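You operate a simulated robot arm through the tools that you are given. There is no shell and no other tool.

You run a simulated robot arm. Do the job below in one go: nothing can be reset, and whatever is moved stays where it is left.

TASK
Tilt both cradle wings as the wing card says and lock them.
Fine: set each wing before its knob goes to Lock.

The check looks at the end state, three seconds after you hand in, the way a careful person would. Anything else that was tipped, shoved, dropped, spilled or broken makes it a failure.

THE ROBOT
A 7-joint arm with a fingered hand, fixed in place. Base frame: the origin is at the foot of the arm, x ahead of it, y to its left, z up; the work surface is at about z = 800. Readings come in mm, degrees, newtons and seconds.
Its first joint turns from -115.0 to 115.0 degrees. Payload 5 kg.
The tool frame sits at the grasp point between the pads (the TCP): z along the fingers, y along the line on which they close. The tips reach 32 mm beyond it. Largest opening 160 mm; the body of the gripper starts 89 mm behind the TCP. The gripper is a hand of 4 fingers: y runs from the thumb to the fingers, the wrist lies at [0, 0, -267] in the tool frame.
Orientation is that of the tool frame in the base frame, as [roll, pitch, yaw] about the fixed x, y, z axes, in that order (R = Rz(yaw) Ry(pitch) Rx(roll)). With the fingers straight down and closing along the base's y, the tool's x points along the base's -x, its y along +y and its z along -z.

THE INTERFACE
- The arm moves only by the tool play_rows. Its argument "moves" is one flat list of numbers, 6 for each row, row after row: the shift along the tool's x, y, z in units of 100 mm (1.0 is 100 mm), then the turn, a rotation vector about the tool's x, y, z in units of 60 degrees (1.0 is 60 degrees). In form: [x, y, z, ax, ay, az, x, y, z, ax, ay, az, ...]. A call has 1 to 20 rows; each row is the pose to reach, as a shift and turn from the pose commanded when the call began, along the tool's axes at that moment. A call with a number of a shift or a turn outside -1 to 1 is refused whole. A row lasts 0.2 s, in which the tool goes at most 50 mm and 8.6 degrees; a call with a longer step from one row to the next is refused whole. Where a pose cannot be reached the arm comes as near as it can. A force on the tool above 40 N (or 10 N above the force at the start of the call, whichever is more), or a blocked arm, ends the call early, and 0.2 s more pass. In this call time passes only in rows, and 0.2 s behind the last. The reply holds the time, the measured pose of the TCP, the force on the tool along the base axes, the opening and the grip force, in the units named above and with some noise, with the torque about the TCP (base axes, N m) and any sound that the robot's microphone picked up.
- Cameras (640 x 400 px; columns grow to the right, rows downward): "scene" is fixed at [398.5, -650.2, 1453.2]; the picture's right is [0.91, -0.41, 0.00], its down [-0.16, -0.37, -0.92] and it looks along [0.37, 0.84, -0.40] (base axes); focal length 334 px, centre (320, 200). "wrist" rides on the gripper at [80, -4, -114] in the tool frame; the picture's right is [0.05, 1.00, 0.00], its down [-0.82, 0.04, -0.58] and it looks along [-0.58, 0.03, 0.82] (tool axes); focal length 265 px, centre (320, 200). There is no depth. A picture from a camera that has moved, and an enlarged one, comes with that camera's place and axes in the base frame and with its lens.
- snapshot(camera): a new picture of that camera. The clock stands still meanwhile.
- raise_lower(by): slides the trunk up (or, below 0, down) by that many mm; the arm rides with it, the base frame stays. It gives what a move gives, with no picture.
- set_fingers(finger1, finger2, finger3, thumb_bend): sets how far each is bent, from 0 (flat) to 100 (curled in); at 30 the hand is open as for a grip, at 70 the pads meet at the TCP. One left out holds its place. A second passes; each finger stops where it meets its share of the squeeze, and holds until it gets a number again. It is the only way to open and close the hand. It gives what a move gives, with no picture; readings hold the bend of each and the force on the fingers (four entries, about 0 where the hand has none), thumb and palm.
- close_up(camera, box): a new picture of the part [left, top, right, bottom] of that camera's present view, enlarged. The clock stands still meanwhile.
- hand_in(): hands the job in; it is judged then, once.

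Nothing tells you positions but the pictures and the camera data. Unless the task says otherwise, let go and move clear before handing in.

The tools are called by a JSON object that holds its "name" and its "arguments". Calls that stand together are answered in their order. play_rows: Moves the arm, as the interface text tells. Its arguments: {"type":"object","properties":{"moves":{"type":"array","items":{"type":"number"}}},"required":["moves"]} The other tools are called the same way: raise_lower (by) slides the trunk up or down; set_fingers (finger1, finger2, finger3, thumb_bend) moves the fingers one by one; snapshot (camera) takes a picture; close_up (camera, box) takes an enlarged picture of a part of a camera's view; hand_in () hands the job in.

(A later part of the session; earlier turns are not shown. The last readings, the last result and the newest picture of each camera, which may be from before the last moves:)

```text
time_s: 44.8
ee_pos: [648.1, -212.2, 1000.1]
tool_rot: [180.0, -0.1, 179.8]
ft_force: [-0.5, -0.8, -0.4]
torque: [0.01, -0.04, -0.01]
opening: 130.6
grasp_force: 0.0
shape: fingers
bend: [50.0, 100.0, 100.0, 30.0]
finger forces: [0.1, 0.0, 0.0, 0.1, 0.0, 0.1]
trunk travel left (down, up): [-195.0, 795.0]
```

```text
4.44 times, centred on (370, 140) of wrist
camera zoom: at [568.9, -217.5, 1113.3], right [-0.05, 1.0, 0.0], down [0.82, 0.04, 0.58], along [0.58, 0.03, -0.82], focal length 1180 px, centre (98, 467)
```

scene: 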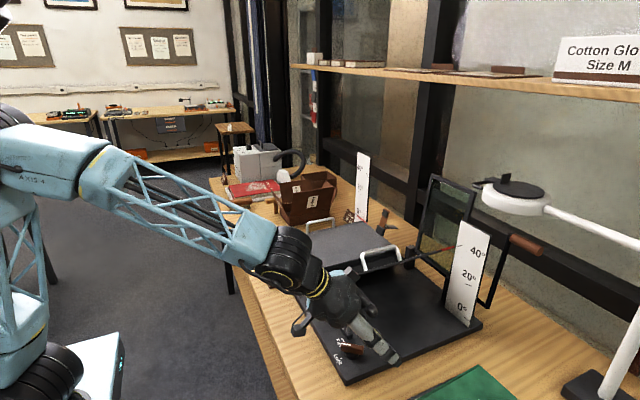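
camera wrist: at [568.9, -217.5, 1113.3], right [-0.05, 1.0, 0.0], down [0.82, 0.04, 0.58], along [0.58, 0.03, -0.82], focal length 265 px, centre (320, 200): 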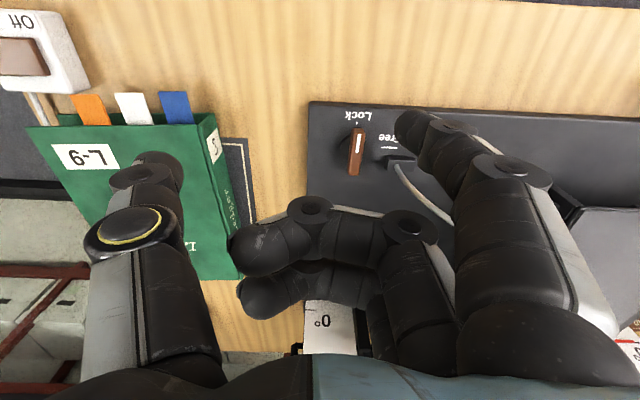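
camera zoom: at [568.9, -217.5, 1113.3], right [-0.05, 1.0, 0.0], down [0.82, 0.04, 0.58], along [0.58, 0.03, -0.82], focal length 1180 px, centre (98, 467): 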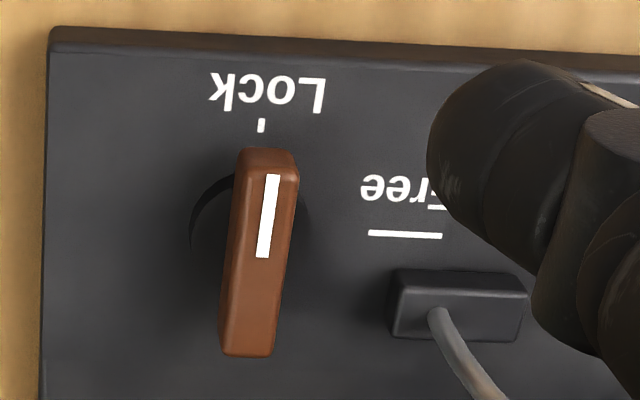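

From above, the near knob's stripe lies exactly on the Lock tick line (about 90°). Next is the far wing: I raise the trunk, reset the fingers and travel over to its handle.

{"name": "raise_lower", "arguments": {"by": 150}}

{"name": "set_fingers", "arguments": {"finger1": 50, "finger2": 50, "finger3": 50, "thumb_bend": 50}}

{"name": "play_rows", "arguments": {"moves": [0, 0.4, 0, 0, 0, 0, 0, 0.8, 0, 0, 0, 0, 0, 1.0, 0, 0, 0, 0]}}

{"name": "play_rows", "arguments": {"moves": [0, 0.4, 0, 0, 0, 0, 0, 0.8, 0, 0, 0, 0, 0, 1.0, 0, 0, 0, 0]}}

{"name": "play_rows", "arguments": {"moves": [0, 0.4, 0, 0, 0, 0, 0, 0.8, 0, 0, 0, 0, 0, 1.0, 0, 0, 0, 0]}}

{"name": "play_rows", "arguments": {"moves": [-0.2, 0.4, 0, 0, 0, 0, -0.5, 0.8, 0, 0, 0, 0, -0.6, 1.0, 0, 0, 0, 0]}}

{"name": "snapshot", "arguments": {"camera": "wrist"}}

{"name": "snapshot", "arguments": {"camera": "scene"}}

```text
time_s: 46.5
ee_pos: [649.3, -212.5, 1149.5]
tool_rot: [-180.0, 0.0, 180.0]
ft_force: [-0.2, -0.1, 0.5]
torque: [0.02, 0.03, -0.01]
opening: 130.8
grasp_force: 0.0
shape: fingers
bend: [50.0, 100.0, 100.0, 30.0]
finger forces: [0.1, 0.1, 0.0, 0.0, 0.1, 0.0]
trunk travel left (down, up): [-345.0, 645.0]
```

```text
time_s: 47.5
ee_pos: [648.5, -213.1, 1150.0]
tool_rot: [179.9, -0.1, 179.9]
ft_force: [0.8, -0.9, 0.9]
torque: [0.02, -0.01, 0.0]
opening: 91.8
grasp_force: 0.0
shape: fingers
bend: [50.0, 50.0, 50.0, 50.0]
finger forces: [0.0, 0.1, 0.0, 0.0, 0.0, 0.0]
trunk travel left (down, up): [-345.0, 645.0]
```

```text
time_s: 48.3
ee_pos: [652.2, -111.2, 1150.4]
tool_rot: [-180.0, -0.1, -180.0]
ft_force: [-0.3, -0.4, -0.3]
torque: [-0.04, -0.04, 0.0]
opening: 91.8
grasp_force: 0.0
shape: fingers
bend: [50.0, 50.0, 50.0, 50.0]
finger forces: [0.1, 0.1, 0.1, 0.0, 0.0, 0.1]
trunk travel left (down, up): [-345.0, 645.0]
```

```text
time_s: 49.1
ee_pos: [650.0, -11.5, 1151.5]
tool_rot: [179.9, 0.0, -180.0]
ft_force: [0.3, 0.0, -1.2]
torque: [-0.02, 0.04, -0.01]
opening: 91.9
grasp_force: 0.0
shape: fingers
bend: [50.0, 50.0, 50.0, 50.0]
finger forces: [0.0, 0.1, 0.0, 0.0, 0.1, 0.1]
trunk travel left (down, up): [-345.0, 645.0]
```

```text
time_s: 49.9
ee_pos: [648.2, 90.1, 1151.4]
tool_rot: [-180.0, -0.1, 180.0]
ft_force: [-0.2, -0.1, 0.8]
torque: [0.0, -0.01, 0.01]
opening: 91.8
grasp_force: 0.1
shape: fingers
bend: [50.0, 50.0, 50.0, 50.0]
finger forces: [0.0, 0.1, 0.1, 0.0, 0.1, 0.0]
trunk travel left (down, up): [-345.0, 645.0]
```

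```text
time_s: 50.7
ee_pos: [707.0, 189.8, 1150.0]
tool_rot: [-180.0, 0.0, 179.9]
ft_force: [0.5, 0.6, -0.4]
torque: [0.02, 0.04, 0.03]
opening: 91.9
grasp_force: 0.2
shape: fingers
bend: [50.0, 50.0, 50.0, 50.0]
finger forces: [0.0, 0.0, 0.0, 0.1, 0.0, 0.1]
trunk travel left (down, up): [-345.0, 645.0]
```

```text
taken
camera wrist: at [627.4, 184.9, 1263.6], right [-0.05, 1.0, 0.0], down [0.82, 0.04, 0.58], along [0.58, 0.03, -0.82], focal length 265 px, centre (320, 200)
```

wrist: 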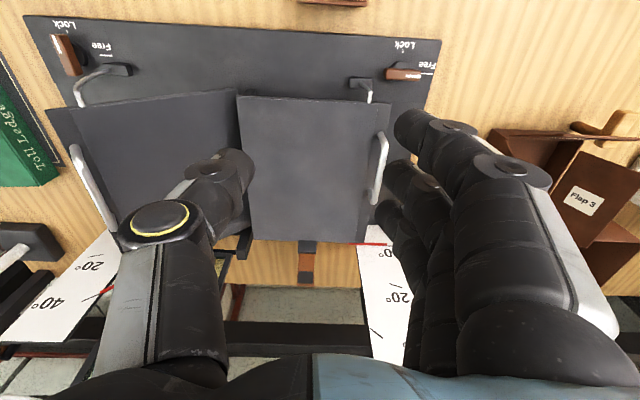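

```text
taken
```

scene: 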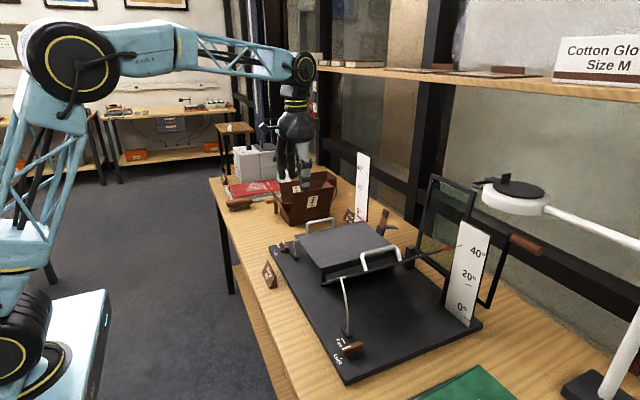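

I zoom in on the far handle and knob from here.

{"name": "close_up", "arguments": {"camera": "wrist", "box": [330, 30, 450, 250]}}

{"name": "close_up", "arguments": {"camera": "scene", "box": [340, 140, 400, 230]}}

```text
1.82 times, centred on (390, 140) of wrist
camera zoom: at [627.4, 184.9, 1263.6], right [-0.05, 1.0, 0.0], down [0.82, 0.04, 0.58], along [0.58, 0.03, -0.82], focal length 483 px, centre (193, 309)
```

zoom: 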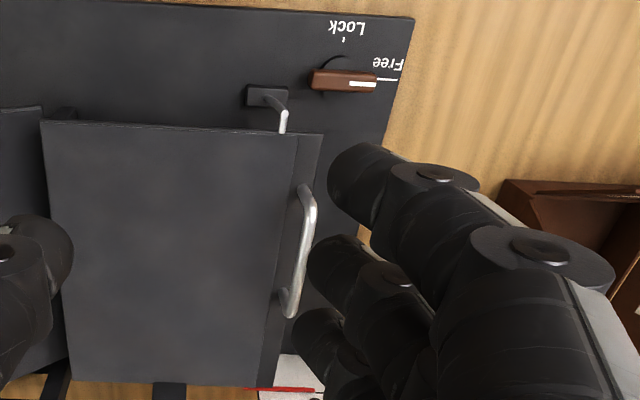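

```text
4.44 times, centred on (370, 185) of scene
camera zoom: at [398.5, -650.2, 1453.2], right [0.91, -0.41, 0.0], down [-0.16, -0.37, -0.92], along [0.37, 0.84, -0.4], focal length 1482 px, centre (98, 267)
```

zoom: 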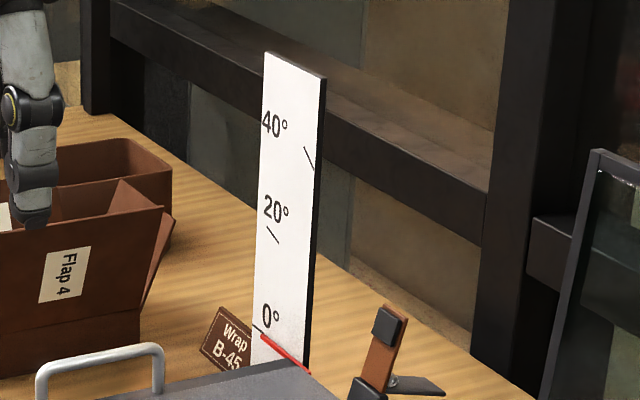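

I take the far handle centre at about (811,276), bar z≈933, and its hinge at y≈78, z≈892. I move above it and go down partway.

{"name": "play_rows", "arguments": {"moves": [-0.35, 0.3, 0, 0, 0, 0, -0.7, 0.6, 0, 0, 0, 0, -1.0, 0.86, 0, 0, 0, 0]}}

{"name": "play_rows", "arguments": {"moves": [-0.03, 0, 0.4, 0, 0, 0, -0.03, 0, 0.8, 0, 0, 0, -0.03, 0, 1.0, 0, 0, 0]}}

{"name": "snapshot", "arguments": {"camera": "wrist"}}

{"name": "snapshot", "arguments": {"camera": "scene"}}

```text
time_s: 51.5
ee_pos: [812.8, 274.4, 1147.5]
tool_rot: [179.9, -0.1, 179.9]
ft_force: [0.0, 0.4, -0.3]
torque: [0.02, 0.01, 0.03]
opening: 91.9
grasp_force: 0.0
shape: fingers
bend: [50.0, 50.0, 50.0, 50.0]
finger forces: [0.1, 0.0, 0.0, 0.0, 0.1, 0.1]
trunk travel left (down, up): [-345.0, 645.0]
```

```text
time_s: 52.3
ee_pos: [816.6, 272.2, 1049.8]
tool_rot: [179.9, -0.1, -180.0]
ft_force: [0.5, -0.4, 0.3]
torque: [-0.02, 0.03, 0.0]
opening: 91.8
grasp_force: 0.0
shape: fingers
bend: [50.0, 50.0, 50.0, 50.0]
finger forces: [0.0, 0.0, 0.1, 0.1, 0.1, 0.0]
trunk travel left (down, up): [-345.0, 645.0]
```

```text
taken
camera wrist: at [735.8, 268.3, 1163.7], right [-0.05, 1.0, 0.0], down [0.82, 0.04, 0.58], along [0.58, 0.03, -0.82], focal length 265 px, centre (320, 200)
```

wrist: 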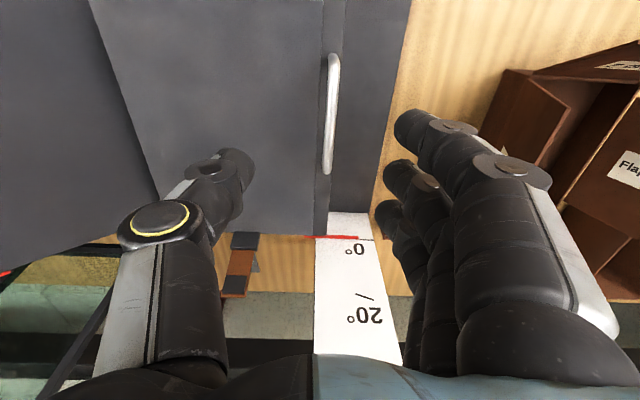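

```text
taken
```

scene: 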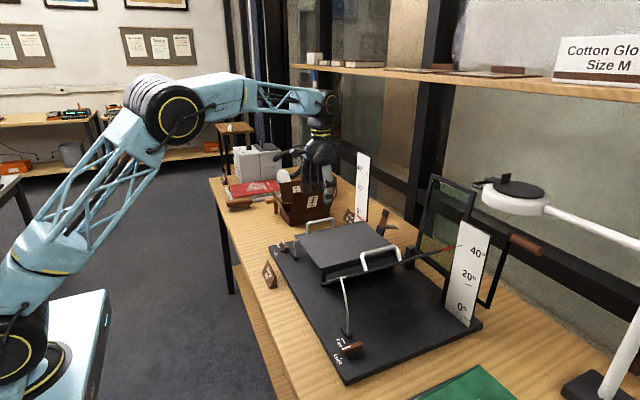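

The bar is at about y=281 and x 762–863. I correct by +9 mm in y and -3 mm in x while descending.

{"name": "play_rows", "arguments": {"moves": [0.03, 0.09, 0.3, 0, 0, 0, 0.03, 0.09, 0.6, 0, 0, 0, 0.03, 0.09, 0.85, 0, 0, 0]}}

{"name": "snapshot", "arguments": {"camera": "wrist"}}

{"name": "close_up", "arguments": {"camera": "scene", "box": [260, 140, 420, 260]}}

```text
time_s: 53.1
ee_pos: [809.2, 280.7, 967.0]
tool_rot: [-180.0, 0.1, 179.9]
ft_force: [0.8, 0.9, 0.2]
torque: [0.01, 0.01, 0.01]
opening: 91.9
grasp_force: 0.0
shape: fingers
bend: [50.0, 50.0, 50.0, 50.0]
finger forces: [0.0, 0.0, 0.0, 0.1, 0.1, 0.0]
trunk travel left (down, up): [-345.0, 645.0]
```

```text
taken
camera wrist: at [730.0, 276.0, 1079.6], right [-0.05, 1.0, 0.0], down [0.82, 0.04, 0.58], along [0.58, 0.03, -0.82], focal length 265 px, centre (320, 200)
```

wrist: 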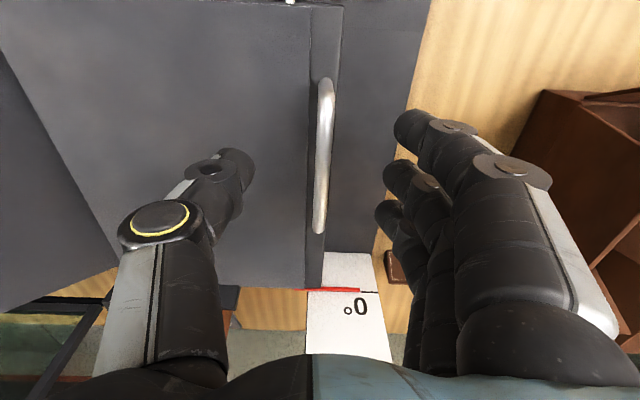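

```text
3.33 times, centred on (340, 200) of scene
camera zoom: at [398.5, -650.2, 1453.2], right [0.91, -0.41, 0.0], down [-0.16, -0.37, -0.92], along [0.37, 0.84, -0.4], focal length 1112 px, centre (253, 200)
```

zoom: 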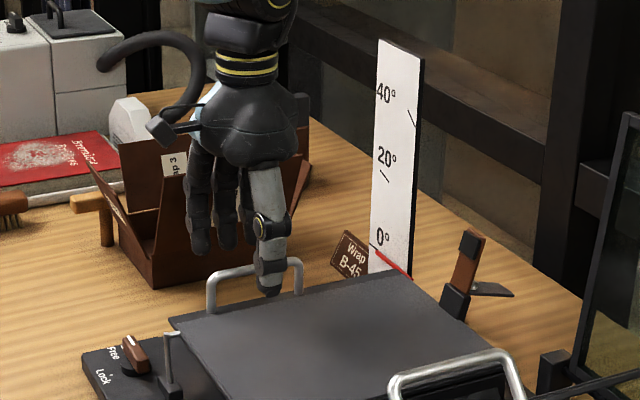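

Well centred. I lower the last 26 mm and close on the bar.

{"name": "play_rows", "arguments": {"moves": [0, 0.005, 0.13, 0, 0, 0, 0, 0.005, 0.26, 0, 0, 0]}}

{"name": "set_fingers", "arguments": {"finger1": 62, "finger2": 62, "finger3": 62, "thumb_bend": 62}}

{"name": "set_fingers", "arguments": {"finger1": 72, "finger2": 72, "finger3": 72, "thumb_bend": 74}}

{"name": "snapshot", "arguments": {"camera": "wrist"}}

{"name": "close_up", "arguments": {"camera": "scene", "box": [280, 160, 420, 260]}}

```text
time_s: 53.7
ee_pos: [809.6, 280.7, 939.4]
tool_rot: [-180.0, 0.0, -180.0]
ft_force: [0.3, -0.7, 0.7]
torque: [-0.01, -0.02, -0.01]
opening: 92.0
grasp_force: 0.1
shape: fingers
bend: [50.0, 50.0, 50.0, 50.0]
finger forces: [0.0, 0.1, 0.0, 0.0, 0.0, 0.0]
trunk travel left (down, up): [-345.0, 645.0]
```

```text
time_s: 54.7
ee_pos: [807.5, 280.9, 940.4]
tool_rot: [179.9, 0.0, -180.0]
ft_force: [-0.2, -0.3, -0.3]
torque: [-0.01, 0.0, -0.02]
opening: 47.2
grasp_force: 0.0
shape: fingers
bend: [62.0, 62.0, 62.0, 62.0]
finger forces: [0.1, 0.1, 0.1, 0.0, 0.0, 0.0]
trunk travel left (down, up): [-345.0, 645.0]
```

```text
time_s: 55.7
ee_pos: [808.4, 281.3, 940.1]
tool_rot: [-180.0, 0.0, -180.0]
ft_force: [0.8, 2.7, -2.6]
torque: [0.06, 0.05, 0.01]
opening: 24.9
grasp_force: 9.1
shape: fingers
bend: [71.0, 71.0, 71.0, 71.0]
finger forces: [4.3, 3.2, 3.4, 0.0, 8.5, 0.0]
trunk travel left (down, up): [-345.0, 645.0]
```

```text
taken
camera wrist: at [728.7, 276.9, 1052.5], right [-0.05, 1.0, 0.0], down [0.82, 0.04, 0.58], along [0.58, 0.03, -0.82], focal length 265 px, centre (320, 200)
```

wrist: 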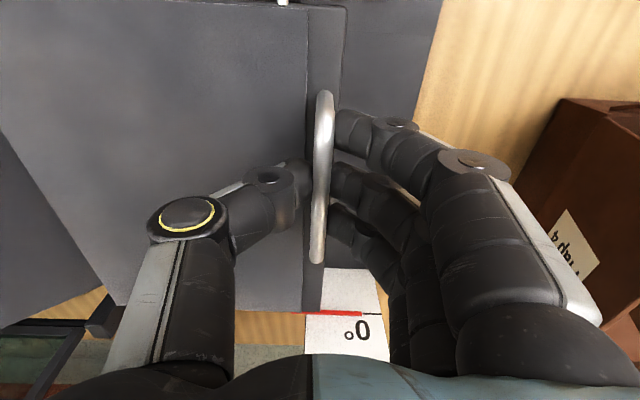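

```text
4.00 times, centred on (350, 210) of scene
camera zoom: at [398.5, -650.2, 1453.2], right [0.91, -0.41, 0.0], down [-0.16, -0.37, -0.92], along [0.37, 0.84, -0.4], focal length 1334 px, centre (200, 160)
```

zoom: 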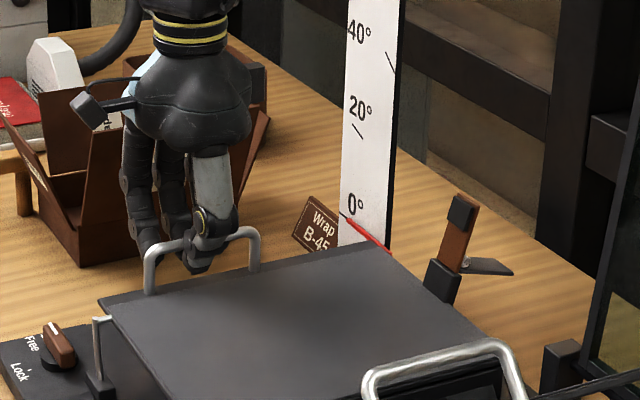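

The grip is good. I lift the far wing along its arc, with the first 10° as a test.

{"name": "play_rows", "arguments": {"moves": [0, -0.023, -0.088, -0.0417, 0, 0, 0, -0.05, -0.174, -0.0833, 0, 0, 0, -0.081, -0.26, -0.125, 0, 0, 0, -0.116, -0.343, -0.1667, 0, 0]}}

{"name": "close_up", "arguments": {"camera": "scene", "box": [280, 140, 440, 280]}}

```text
time_s: 56.7
ee_pos: [809.9, 270.1, 973.6]
tool_rot: [169.9, 0.1, -180.0]
ft_force: [-8.6, -4.6, -3.2]
torque: [-0.12, 0.12, -0.02]
opening: 24.5
grasp_force: 8.4
shape: fingers
bend: [71.0, 71.0, 71.0, 70.0]
finger forces: [2.2, 1.9, 2.1, 0.1, 10.0, 0.1]
trunk travel left (down, up): [-345.0, 645.0]
```

```text
2.86 times, centred on (360, 210) of scene
camera zoom: at [398.5, -650.2, 1453.2], right [0.91, -0.41, 0.0], down [-0.16, -0.37, -0.92], along [0.37, 0.84, -0.4], focal length 953 px, centre (206, 171)
```

zoom: 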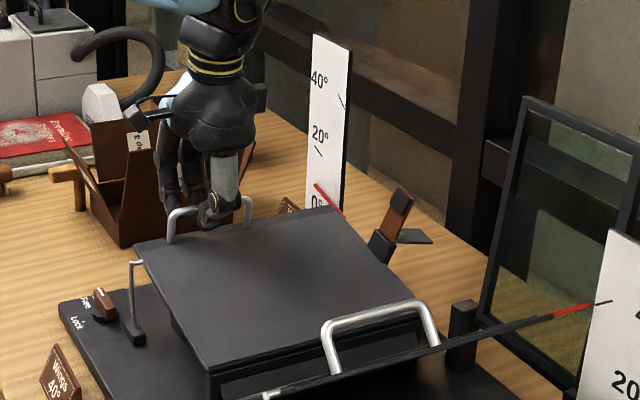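

The wing follows. I continue another 20°.

{"name": "play_rows", "arguments": {"moves": [0, -0.023, -0.088, -0.0417, 0, 0, 0, -0.05, -0.174, -0.0833, 0, 0, 0, -0.081, -0.26, -0.125, 0, 0, 0, -0.116, -0.343, -0.1667, 0, 0, 0, -0.154, -0.426, -0.2083, 0, 0, 0, -0.196, -0.506, -0.25, 0, 0, 0, -0.241, -0.585, -0.2917, 0, 0, 0, -0.289, -0.661, -0.3333, 0, 0]}}

{"name": "close_up", "arguments": {"camera": "scene", "box": [280, 140, 440, 280]}}

{"name": "close_up", "arguments": {"camera": "scene", "box": [340, 145, 400, 215]}}

```text
time_s: 58.5
ee_pos: [810.1, 230.3, 1033.6]
tool_rot: [150.0, -0.1, 179.9]
ft_force: [3.5, -1.5, -2.3]
torque: [-0.03, -0.01, -0.03]
opening: 23.6
grasp_force: 7.6
shape: fingers
bend: [71.0, 71.0, 71.0, 71.0]
finger forces: [3.4, 1.8, 2.0, 0.0, 8.3, 0.0]
trunk travel left (down, up): [-345.0, 645.0]
```

```text
2.86 times, centred on (360, 210) of scene
camera zoom: at [398.5, -650.2, 1453.2], right [0.91, -0.41, 0.0], down [-0.16, -0.37, -0.92], along [0.37, 0.84, -0.4], focal length 953 px, centre (206, 171)
```

zoom: 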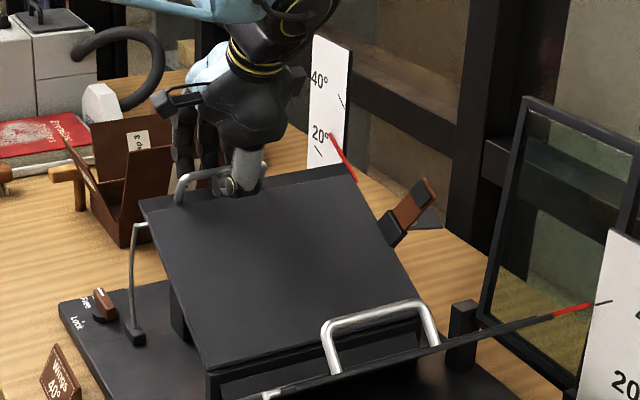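

```text
5.71 times, centred on (370, 180) of scene
camera zoom: at [398.5, -650.2, 1453.2], right [0.91, -0.41, 0.0], down [-0.16, -0.37, -0.92], along [0.37, 0.84, -0.4], focal length 1906 px, centre (34, 314)
```

zoom: 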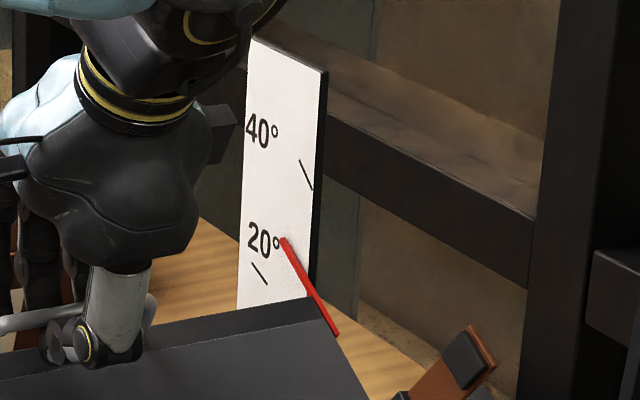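

The far pointer is near 30°. I go 8° further, then fine-tune.

{"name": "play_rows", "arguments": {"moves": [0, -0.023, -0.088, -0.0417, 0, 0, 0, -0.05, -0.174, -0.0833, 0, 0, 0, -0.081, -0.26, -0.125, 0, 0, 0, -0.09, -0.28, -0.1333, 0, 0]}}

{"name": "close_up", "arguments": {"camera": "scene", "box": [355, 150, 395, 190]}}

{"name": "close_up", "arguments": {"camera": "scene", "box": [280, 120, 440, 280]}}

{"name": "snapshot", "arguments": {"camera": "wrist"}}

```text
time_s: 59.5
ee_pos: [808.6, 209.7, 1051.0]
tool_rot: [142.0, -0.1, 179.9]
ft_force: [4.3, 0.6, -3.3]
torque: [-0.03, 0.01, -0.04]
opening: 23.7
grasp_force: 8.7
shape: fingers
bend: [71.0, 71.0, 71.0, 71.0]
finger forces: [3.4, 1.9, 2.1, 0.1, 8.9, 0.0]
trunk travel left (down, up): [-345.0, 645.0]
```

```text
10.00 times, centred on (375, 170) of scene
camera zoom: at [398.5, -650.2, 1453.2], right [0.91, -0.41, 0.0], down [-0.16, -0.37, -0.92], along [0.37, 0.84, -0.4], focal length 3335 px, centre (-230, 500)
```

zoom: 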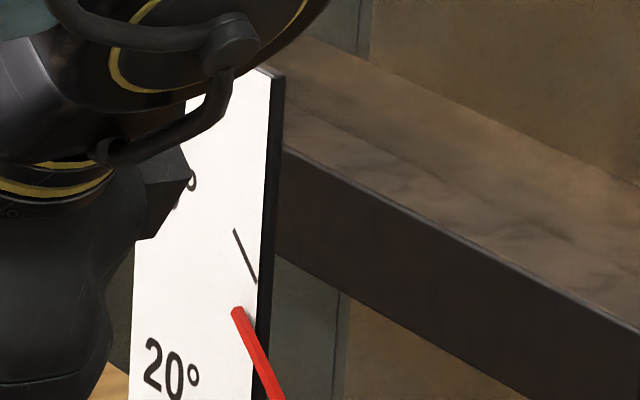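

```text
2.50 times, centred on (360, 200) of scene
camera zoom: at [398.5, -650.2, 1453.2], right [0.91, -0.41, 0.0], down [-0.16, -0.37, -0.92], along [0.37, 0.84, -0.4], focal length 834 px, centre (220, 200)
```

zoom: 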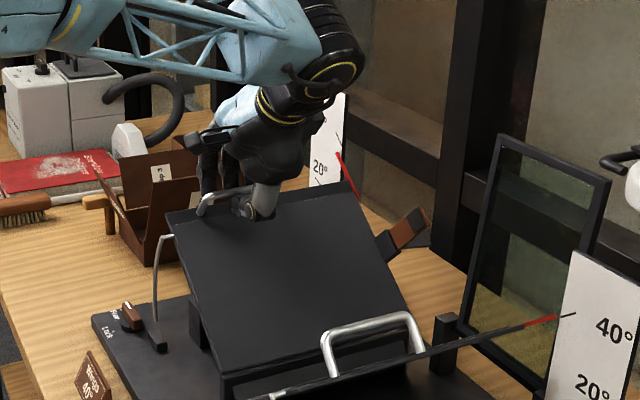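

```text
taken
camera wrist: at [729.5, 135.5, 1138.4], right [-0.05, 0.79, 0.62], down [0.82, -0.32, 0.48], along [0.58, 0.53, -0.63], focal length 265 px, centre (320, 200)
```

wrist: 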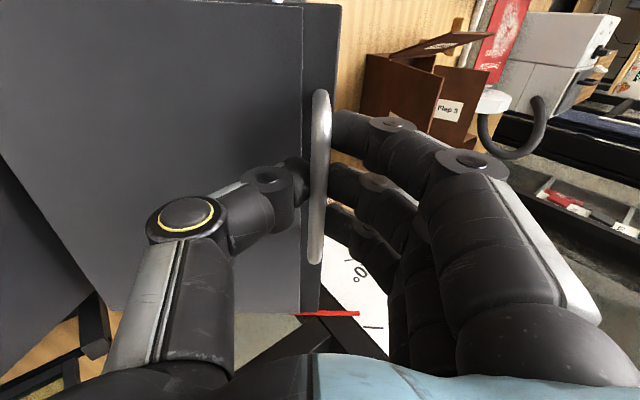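

I check the far pointer against the tick from the wrist camera as well.

{"name": "close_up", "arguments": {"camera": "wrist", "box": [290, 230, 410, 350]}}

```text
3.33 times, centred on (350, 290) of wrist
camera zoom: at [729.5, 135.5, 1138.4], right [-0.05, 0.79, 0.62], down [0.82, -0.32, 0.48], along [0.58, 0.53, -0.63], focal length 885 px, centre (220, -100)
```

zoom: 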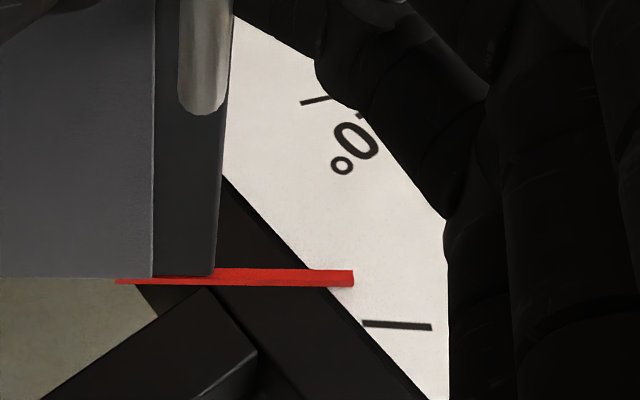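

The far wing is about 3.5° short of 40°. I raise it by 3.7° and recheck.

{"name": "play_rows", "arguments": {"moves": [0, -0.018, -0.065, -0.031, 0, 0, 0, -0.036, -0.129, -0.0617, 0, 0]}}

{"name": "close_up", "arguments": {"camera": "wrist", "box": [290, 230, 410, 350]}}

{"name": "close_up", "arguments": {"camera": "scene", "box": [355, 150, 395, 190]}}

```text
time_s: 60.1
ee_pos: [810.1, 199.6, 1058.7]
tool_rot: [138.3, 0.1, 180.0]
ft_force: [-0.5, -3.4, -4.2]
torque: [-0.04, 0.04, -0.02]
opening: 23.4
grasp_force: 7.7
shape: fingers
bend: [71.0, 71.0, 71.0, 71.0]
finger forces: [2.5, 1.6, 1.8, 0.0, 10.0, 0.0]
trunk travel left (down, up): [-345.0, 645.0]
```

```text
3.33 times, centred on (350, 290) of wrist
camera zoom: at [729.7, 119.5, 1141.9], right [-0.05, 0.75, 0.66], down [0.82, -0.35, 0.46], along [0.58, 0.57, -0.59], focal length 885 px, centre (220, -100)
```

zoom: 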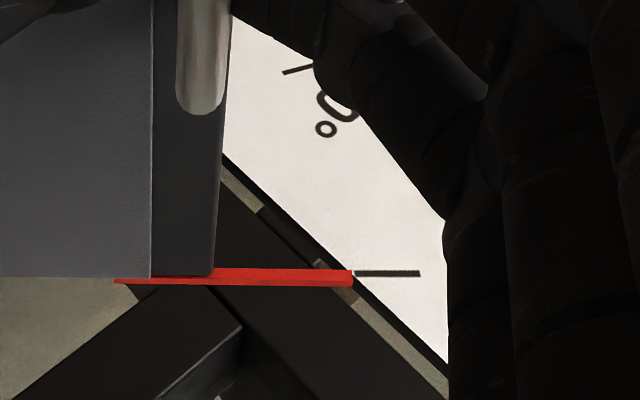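

```text
10.00 times, centred on (375, 170) of scene
camera zoom: at [398.5, -650.2, 1453.2], right [0.91, -0.41, 0.0], down [-0.16, -0.37, -0.92], along [0.37, 0.84, -0.4], focal length 3335 px, centre (-230, 500)
```

zoom: 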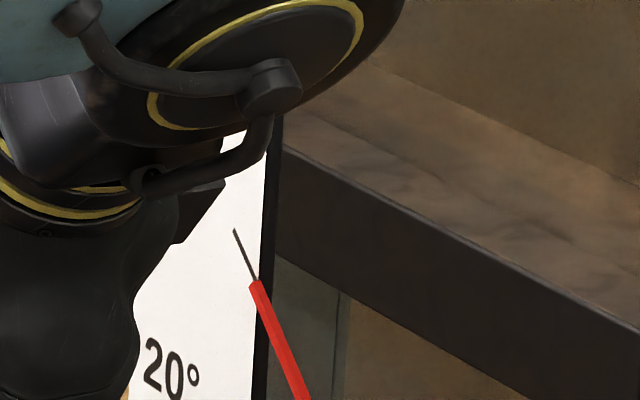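

Both views show the far pointer collinear with the 40° tick. I release in small steps and watch for sag.

{"name": "set_fingers", "arguments": {"finger1": 68, "finger2": 68, "finger3": 68, "thumb_bend": 68}}

{"name": "close_up", "arguments": {"camera": "scene", "box": [355, 150, 395, 190]}}

{"name": "set_fingers", "arguments": {"finger1": 58, "finger2": 58, "finger3": 58, "thumb_bend": 58}}

{"name": "close_up", "arguments": {"camera": "scene", "box": [355, 150, 395, 190]}}

{"name": "close_up", "arguments": {"camera": "wrist", "box": [290, 230, 410, 350]}}

```text
time_s: 61.1
ee_pos: [809.3, 198.9, 1060.9]
tool_rot: [138.2, 0.0, -180.0]
ft_force: [0.1, 0.8, -0.8]
torque: [0.01, 0.0, 0.03]
opening: 28.2
grasp_force: 0.6
shape: fingers
bend: [68.0, 68.0, 68.0, 68.0]
finger forces: [0.1, 0.0, 0.1, 0.1, 0.1, 0.0]
trunk travel left (down, up): [-345.0, 645.0]
```

```text
10.00 times, centred on (375, 170) of scene
camera zoom: at [398.5, -650.2, 1453.2], right [0.91, -0.41, 0.0], down [-0.16, -0.37, -0.92], along [0.37, 0.84, -0.4], focal length 3335 px, centre (-230, 500)
```

zoom: 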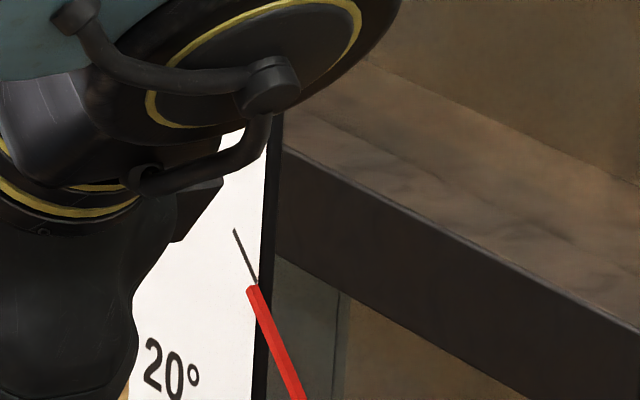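

```text
time_s: 62.1
ee_pos: [808.7, 199.5, 1060.3]
tool_rot: [138.4, 0.0, -179.9]
ft_force: [1.2, -0.2, -0.9]
torque: [-0.01, 0.0, -0.01]
opening: 63.6
grasp_force: 0.0
shape: fingers
bend: [57.0, 57.0, 57.0, 57.0]
finger forces: [0.0, 0.0, 0.1, 0.0, 0.1, 0.0]
trunk travel left (down, up): [-345.0, 645.0]
```

```text
10.00 times, centred on (375, 170) of scene
camera zoom: at [398.5, -650.2, 1453.2], right [0.91, -0.41, 0.0], down [-0.16, -0.37, -0.92], along [0.37, 0.84, -0.4], focal length 3335 px, centre (-230, 500)
```

zoom: 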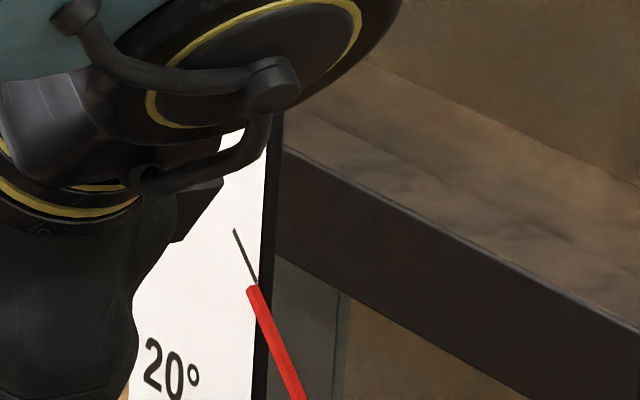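

```text
3.33 times, centred on (350, 290) of wrist
camera zoom: at [729.5, 119.9, 1142.2], right [-0.05, 0.75, 0.66], down [0.82, -0.35, 0.46], along [0.58, 0.57, -0.59], focal length 885 px, centre (220, -100)
```

zoom: 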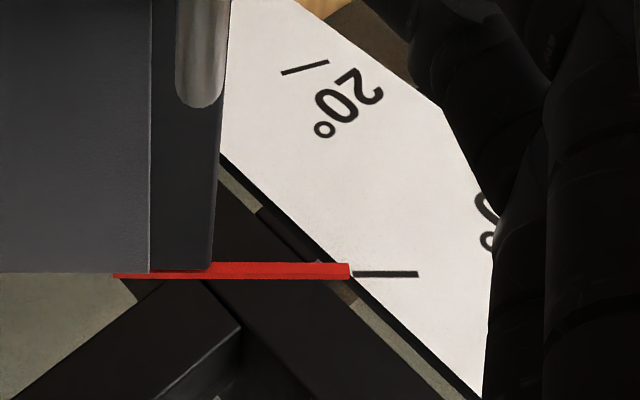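

After release the far pointer stays on its 40° tick in both views; allowing for the viewing angle I put it at 40° within a fraction of a degree. I back off along the wing normal and turn upright.

{"name": "play_rows", "arguments": {"moves": [0, 0, -0.3, 0, 0, 0, 0, 0, -0.65, 0, 0, 0, 0, 0, -1.0, 0, 0, 0, 0, 0, -1.0, 0.139, 0, 0, 0, 0, -1.0, 0.278, 0, 0, 0, 0, -1.0, 0.417, 0, 0, 0, 0, -1.0, 0.556, 0, 0, 0, 0, -1.0, 0.695, 0, 0]}}

{"name": "snapshot", "arguments": {"camera": "wrist"}}

{"name": "snapshot", "arguments": {"camera": "scene"}}

{"name": "close_up", "arguments": {"camera": "scene", "box": [345, 140, 395, 220]}}

```text
time_s: 63.9
ee_pos: [809.1, 132.6, 1134.9]
tool_rot: [-179.9, 0.0, -179.9]
ft_force: [-0.4, -1.3, 0.3]
torque: [-0.02, 0.01, 0.04]
opening: 64.0
grasp_force: 0.0
shape: fingers
bend: [57.0, 57.0, 57.0, 57.0]
finger forces: [0.0, 0.0, 0.1, 0.0, 0.0, 0.0]
trunk travel left (down, up): [-345.0, 645.0]
```

```text
taken
camera wrist: at [729.6, 127.8, 1248.9], right [-0.05, 1.0, 0.0], down [0.82, 0.04, 0.58], along [0.58, 0.03, -0.82], focal length 265 px, centre (320, 200)
```

wrist: 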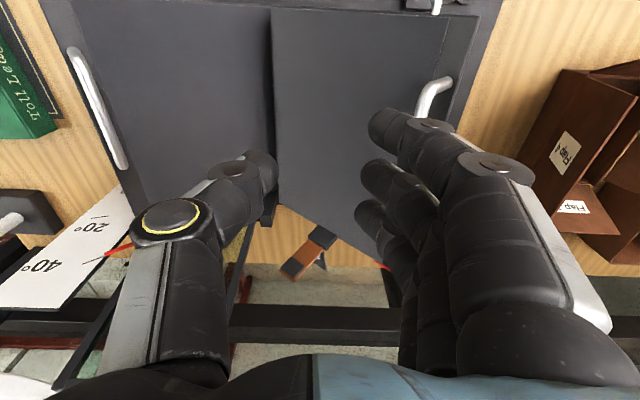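

```text
taken
```

scene: 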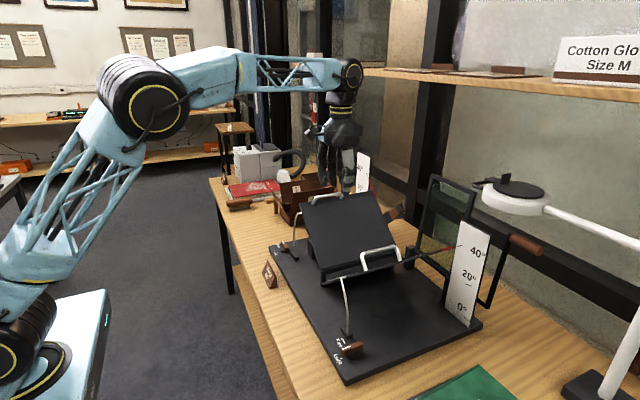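

```text
5.00 times, centred on (370, 180) of scene
camera zoom: at [398.5, -650.2, 1453.2], right [0.91, -0.41, 0.0], down [-0.16, -0.37, -0.92], along [0.37, 0.84, -0.4], focal length 1667 px, centre (70, 300)
```

zoom: 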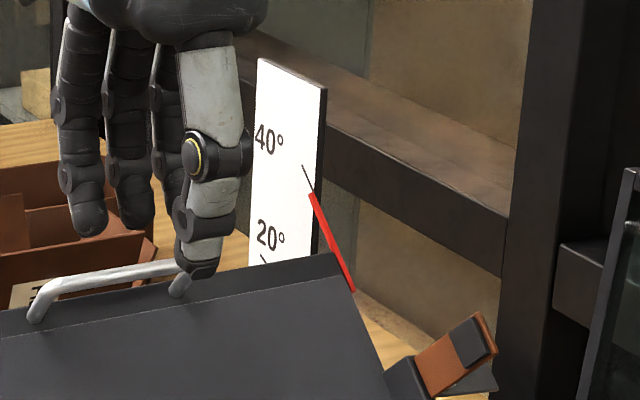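

Both wings are up. An object behind the far wing (brown plate with black pads) seems to have moved along with the wing; I look at it more closely to make sure nothing was displaced.

{"name": "close_up", "arguments": {"camera": "scene", "box": [370, 180, 440, 260]}}

{"name": "close_up", "arguments": {"camera": "wrist", "box": [240, 180, 400, 300]}}

```text
5.00 times, centred on (405, 220) of scene
camera zoom: at [398.5, -650.2, 1453.2], right [0.91, -0.41, 0.0], down [-0.16, -0.37, -0.92], along [0.37, 0.84, -0.4], focal length 1667 px, centre (-105, 100)
```

zoom: 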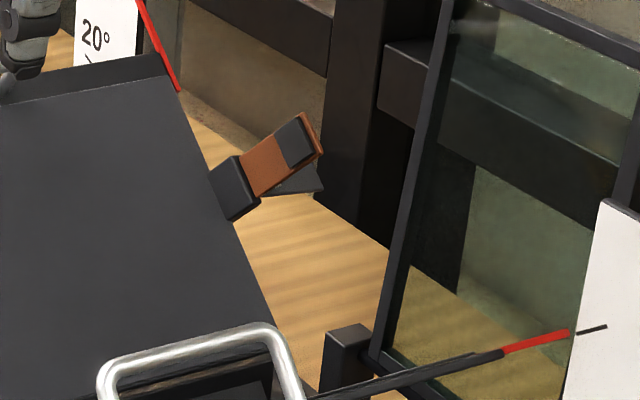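

```text
3.33 times, centred on (320, 240) of wrist
camera zoom: at [729.6, 127.8, 1248.9], right [-0.05, 1.0, 0.0], down [0.82, 0.04, 0.58], along [0.58, 0.03, -0.82], focal length 885 px, centre (320, 67)
```

zoom: 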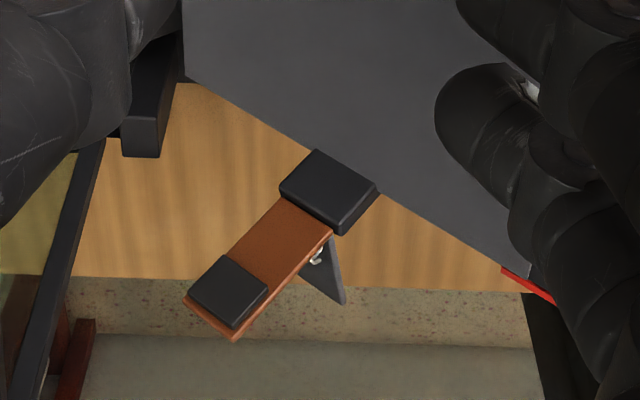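

It is a clip fixed to the wing's rear edge, so it simply moves with the wing. Next I travel around the front of the far wing to above the far knob's side.

{"name": "play_rows", "arguments": {"moves": [0.33, 0, -0.1, 0, 0, 0, 0.66, 0, -0.2, 0, 0, 0, 1.0, 0, -0.3, 0, 0, 0]}}

{"name": "play_rows", "arguments": {"moves": [0.3, 0.2, 0, 0, 0, 0, 0.6, 0.5, 0, 0, 0, 0, 0.69, 0.8, 0, 0, 0, 0, 0.69, 1.0, 0, 0, 0, 0]}}

{"name": "play_rows", "arguments": {"moves": [0, 0.4, 0, 0, 0, 0, 0, 0.8, 0, 0, 0, 0, 0, 1.0, 0, 0, 0, 0]}}

{"name": "snapshot", "arguments": {"camera": "wrist"}}

{"name": "close_up", "arguments": {"camera": "wrist", "box": [200, 60, 400, 220]}}

```text
time_s: 64.7
ee_pos: [708.0, 131.3, 1165.5]
tool_rot: [-180.0, -0.1, -180.0]
ft_force: [1.8, 0.3, 0.0]
torque: [0.0, 0.02, -0.02]
opening: 63.9
grasp_force: 0.0
shape: fingers
bend: [57.0, 57.0, 57.0, 57.0]
finger forces: [0.2, 0.0, 0.0, 0.0, 0.0, 0.0]
trunk travel left (down, up): [-345.0, 645.0]
```

```text
time_s: 65.7
ee_pos: [638.9, 232.8, 1165.3]
tool_rot: [-180.0, 0.0, 180.0]
ft_force: [-1.0, 0.1, -0.2]
torque: [0.01, -0.05, 0.02]
opening: 63.8
grasp_force: 0.1
shape: fingers
bend: [57.0, 57.0, 57.0, 57.0]
finger forces: [0.0, 0.0, 0.0, 0.0, 0.0, 0.0]
trunk travel left (down, up): [-345.0, 645.0]
```

```text
time_s: 66.5
ee_pos: [640.2, 334.2, 1168.3]
tool_rot: [-180.0, 0.0, -180.0]
ft_force: [1.0, -0.8, 0.0]
torque: [-0.04, -0.04, -0.01]
opening: 64.0
grasp_force: 0.1
shape: fingers
bend: [57.0, 57.0, 57.0, 57.0]
finger forces: [0.1, 0.0, 0.1, 0.0, 0.0, 0.0]
trunk travel left (down, up): [-345.0, 645.0]
```

```text
taken
camera wrist: at [559.8, 329.6, 1281.1], right [-0.05, 1.0, 0.0], down [0.82, 0.04, 0.58], along [0.58, 0.03, -0.82], focal length 265 px, centre (320, 200)
```

wrist: 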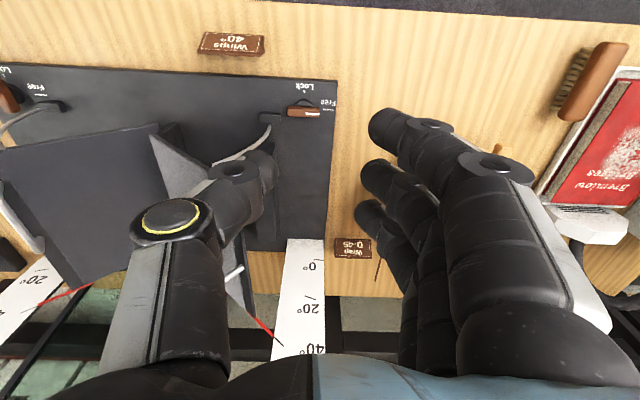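

```text
2.50 times, centred on (300, 140) of wrist
camera zoom: at [559.8, 329.6, 1281.1], right [-0.05, 1.0, 0.0], down [0.82, 0.04, 0.58], along [0.58, 0.03, -0.82], focal length 664 px, centre (370, 350)
```

zoom: 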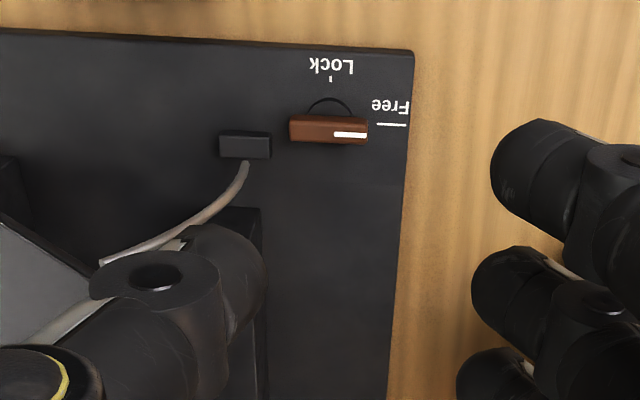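

I locate the far knob axis at about (694.5,310) and its stay post at about (707,253). The post blocks the approach I used before, so I'll come in from the +y side instead: same finger shape with the hand yawed by -90°. I rotate at this safe height.

{"name": "set_fingers", "arguments": {"finger1": 50, "finger2": 100, "finger3": 100, "thumb_bend": 40}}

{"name": "play_rows", "arguments": {"moves": [0, 0.05, 0, 0, 0, 0.125, 0, 0.1, 0, 0, 0, 0.25, 0, 0.15, 0, 0, 0, 0.375, 0, 0.2, 0, 0, 0, 0.5, 0, 0.25, 0, 0, 0, 0.625, 0, 0.3, 0, 0, 0, 0.75]}}

{"name": "play_rows", "arguments": {"moves": [0, 0, 0, 0, 0, 0.125, 0, 0, 0, 0, 0, 0.25, 0, 0, 0, 0, 0, 0.375, 0, 0, 0, 0, 0, 0.5, 0, 0, 0, 0, 0, 0.625, 0, 0, 0, 0, 0, 0.75]}}

{"name": "snapshot", "arguments": {"camera": "wrist"}}

{"name": "snapshot", "arguments": {"camera": "scene"}}

```text
time_s: 67.5
ee_pos: [639.8, 334.1, 1168.5]
tool_rot: [-180.0, 0.1, 180.0]
ft_force: [0.1, -0.3, 0.4]
torque: [0.0, -0.03, 0.02]
opening: 110.6
grasp_force: 0.0
shape: fingers
bend: [50.0, 100.0, 100.0, 40.0]
finger forces: [0.0, 0.0, 0.0, 0.0, 0.0, 0.0]
trunk travel left (down, up): [-345.0, 645.0]
```

```text
time_s: 68.9
ee_pos: [640.3, 363.2, 1165.8]
tool_rot: [180.0, 0.0, 134.9]
ft_force: [-0.3, -0.1, -0.5]
torque: [0.0, 0.01, -0.01]
opening: 110.4
grasp_force: 0.0
shape: fingers
bend: [50.0, 100.0, 100.0, 40.0]
finger forces: [0.0, 0.1, 0.1, 0.1, 0.0, 0.0]
trunk travel left (down, up): [-345.0, 645.0]
```

```text
time_s: 70.3
ee_pos: [641.4, 362.9, 1163.6]
tool_rot: [-180.0, -0.1, 89.9]
ft_force: [0.5, -0.3, 0.2]
torque: [0.01, 0.02, 0.01]
opening: 110.4
grasp_force: 0.0
shape: fingers
bend: [50.0, 100.0, 100.0, 40.0]
finger forces: [0.1, 0.1, 0.1, 0.0, 0.0, 0.0]
trunk travel left (down, up): [-345.0, 645.0]
```

```text
taken
camera wrist: at [637.1, 442.1, 1278.8], right [1.0, 0.05, 0.0], down [0.04, -0.82, 0.58], along [0.03, -0.58, -0.82], focal length 265 px, centre (320, 200)
```

wrist: 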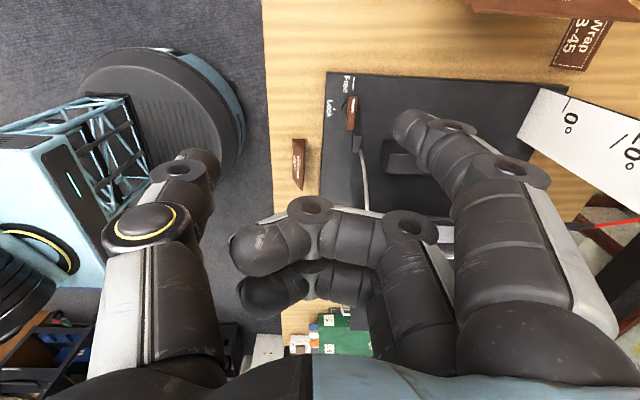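

```text
taken
```

scene: 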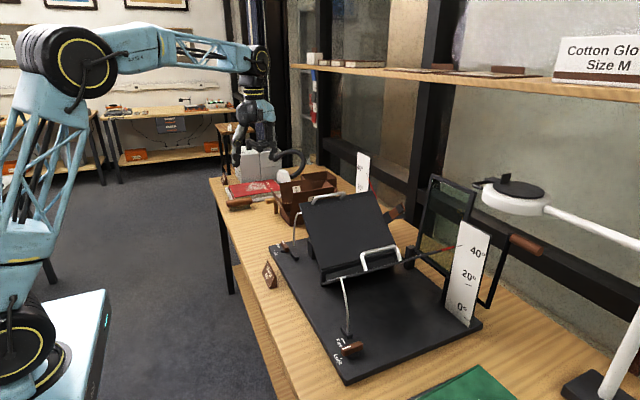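

The yaw worked. Now I lean the wrist toward +y by 39° and look.

{"name": "play_rows", "arguments": {"moves": [0, 0, 0, 0, -0.13, 0, 0, 0, 0, 0, -0.26, 0, 0, 0, 0, 0, -0.39, 0, 0, 0, 0, 0, -0.52, 0, 0, 0, 0, 0, -0.65, 0]}}

{"name": "snapshot", "arguments": {"camera": "wrist"}}

{"name": "snapshot", "arguments": {"camera": "scene"}}

```text
time_s: 71.5
ee_pos: [639.8, 361.5, 1165.7]
tool_rot: [-180.0, 39.1, 89.9]
ft_force: [0.4, 1.2, 0.8]
torque: [0.01, 0.03, 0.01]
opening: 110.7
grasp_force: 0.1
shape: fingers
bend: [50.0, 100.0, 100.0, 40.0]
finger forces: [0.1, 0.0, 0.0, 0.0, 0.0, 0.0]
trunk travel left (down, up): [-345.0, 645.0]
```

```text
taken
camera wrist: at [636.9, 495.8, 1202.9], right [1.0, 0.04, -0.03], down [0.04, -0.27, 0.96], along [0.03, -0.96, -0.27], focal length 265 px, centre (320, 200)
```

wrist: 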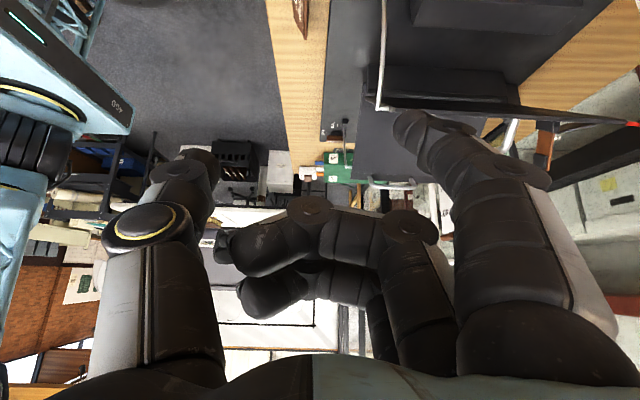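

```text
taken
```

scene: 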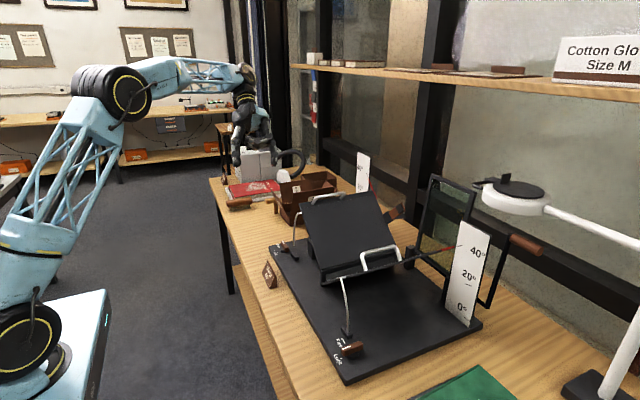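

The lean is good and everything on that side is clear. I position above the +x side of the far knob's stripe end and lower the trunk.

{"name": "play_rows", "arguments": {"moves": [-0.09, 0.13, 0.075, 0, 0, 0, -0.186, 0.26, 0.151, 0, 0, 0]}}

{"name": "raise_lower", "arguments": {"by": -225}}

{"name": "snapshot", "arguments": {"camera": "wrist"}}

{"name": "close_up", "arguments": {"camera": "scene", "box": [210, 150, 350, 280]}}

```text
time_s: 72.1
ee_pos: [667.0, 338.6, 1165.9]
tool_rot: [-180.0, 39.1, 90.0]
ft_force: [-0.1, -1.1, -0.2]
torque: [0.03, -0.02, 0.01]
opening: 110.8
grasp_force: 0.1
shape: fingers
bend: [50.0, 100.0, 100.0, 40.0]
finger forces: [0.0, 0.0, 0.1, 0.0, 0.0, 0.0]
trunk travel left (down, up): [-345.0, 645.0]
```

```text
time_s: 74.5
ee_pos: [666.5, 337.2, 940.7]
tool_rot: [-180.0, 39.0, 90.0]
ft_force: [0.1, 0.3, 0.0]
torque: [0.03, 0.03, -0.02]
opening: 110.4
grasp_force: 0.0
shape: fingers
bend: [50.0, 100.0, 100.0, 40.0]
finger forces: [0.0, 0.1, 0.1, 0.0, 0.0, 0.0]
trunk travel left (down, up): [-120.0, 870.0]
```

```text
taken
camera wrist: at [663.2, 470.7, 978.0], right [1.0, 0.04, -0.03], down [0.04, -0.27, 0.96], along [0.03, -0.96, -0.27], focal length 265 px, centre (320, 200)
```

wrist: 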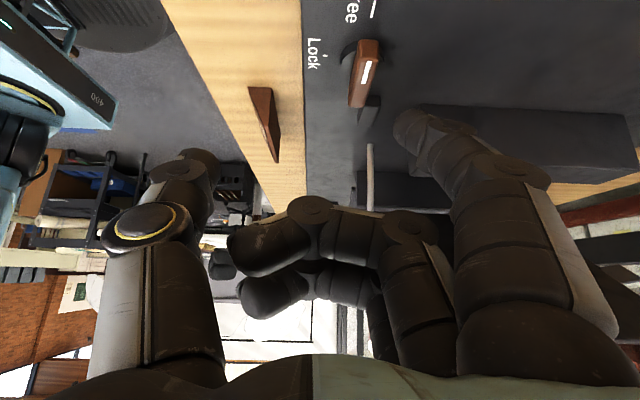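

```text
3.08 times, centred on (280, 215) of scene
camera zoom: at [398.5, -650.2, 1453.2], right [0.91, -0.41, 0.0], down [-0.16, -0.37, -0.92], along [0.37, 0.84, -0.4], focal length 1026 px, centre (443, 154)
```

zoom: 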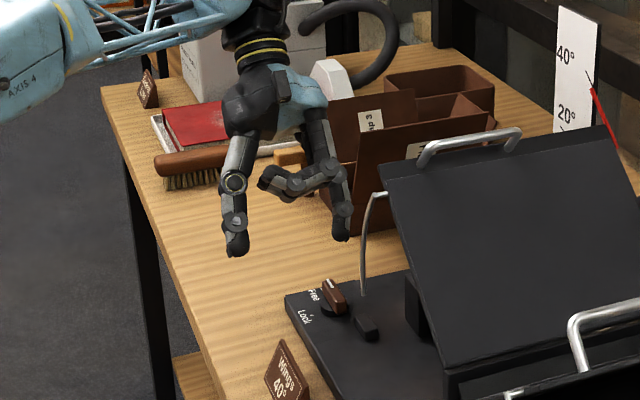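

The scene view shows the hand clear of everything, with finger 1 on the +x side of the far knob. I descend to working height.

{"name": "play_rows", "arguments": {"moves": [0.1, 0.0, 0.126, 0, 0, 0, 0.204, 0.0, 0.252, 0, 0, 0, 0.306, 0, 0.378, 0, 0, 0]}}

{"name": "close_up", "arguments": {"camera": "wrist", "box": [290, 40, 490, 180]}}

{"name": "close_up", "arguments": {"camera": "scene", "box": [250, 200, 330, 280]}}

```text
time_s: 75.3
ee_pos: [665.6, 337.7, 893.4]
tool_rot: [180.0, 39.0, 90.1]
ft_force: [0.4, 0.3, 0.8]
torque: [-0.02, -0.02, 0.0]
opening: 110.9
grasp_force: 0.1
shape: fingers
bend: [50.0, 100.0, 100.0, 40.0]
finger forces: [0.0, 0.1, 0.1, 0.0, 0.0, 0.1]
trunk travel left (down, up): [-120.0, 870.0]
```

```text
2.86 times, centred on (390, 110) of wrist
camera zoom: at [662.6, 471.2, 929.7], right [1.0, 0.04, -0.03], down [0.04, -0.27, 0.96], along [0.03, -0.96, -0.27], focal length 758 px, centre (120, 457)
```

zoom: 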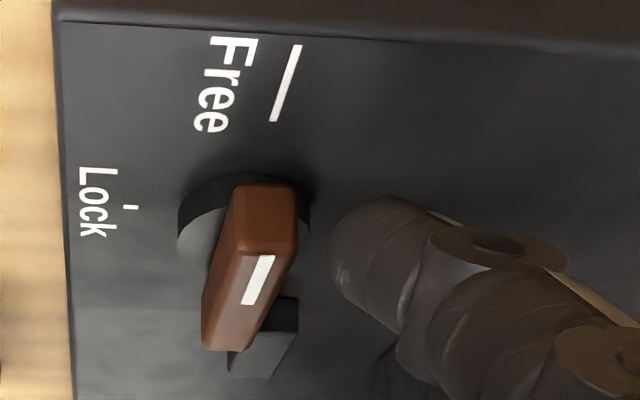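

```text
5.00 times, centred on (290, 240) of scene
camera zoom: at [398.5, -650.2, 1453.2], right [0.91, -0.41, 0.0], down [-0.16, -0.37, -0.92], along [0.37, 0.84, -0.4], focal length 1667 px, centre (470, 0)
```

zoom: 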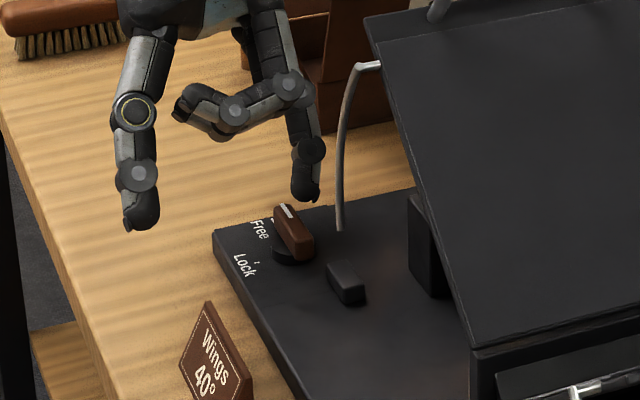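

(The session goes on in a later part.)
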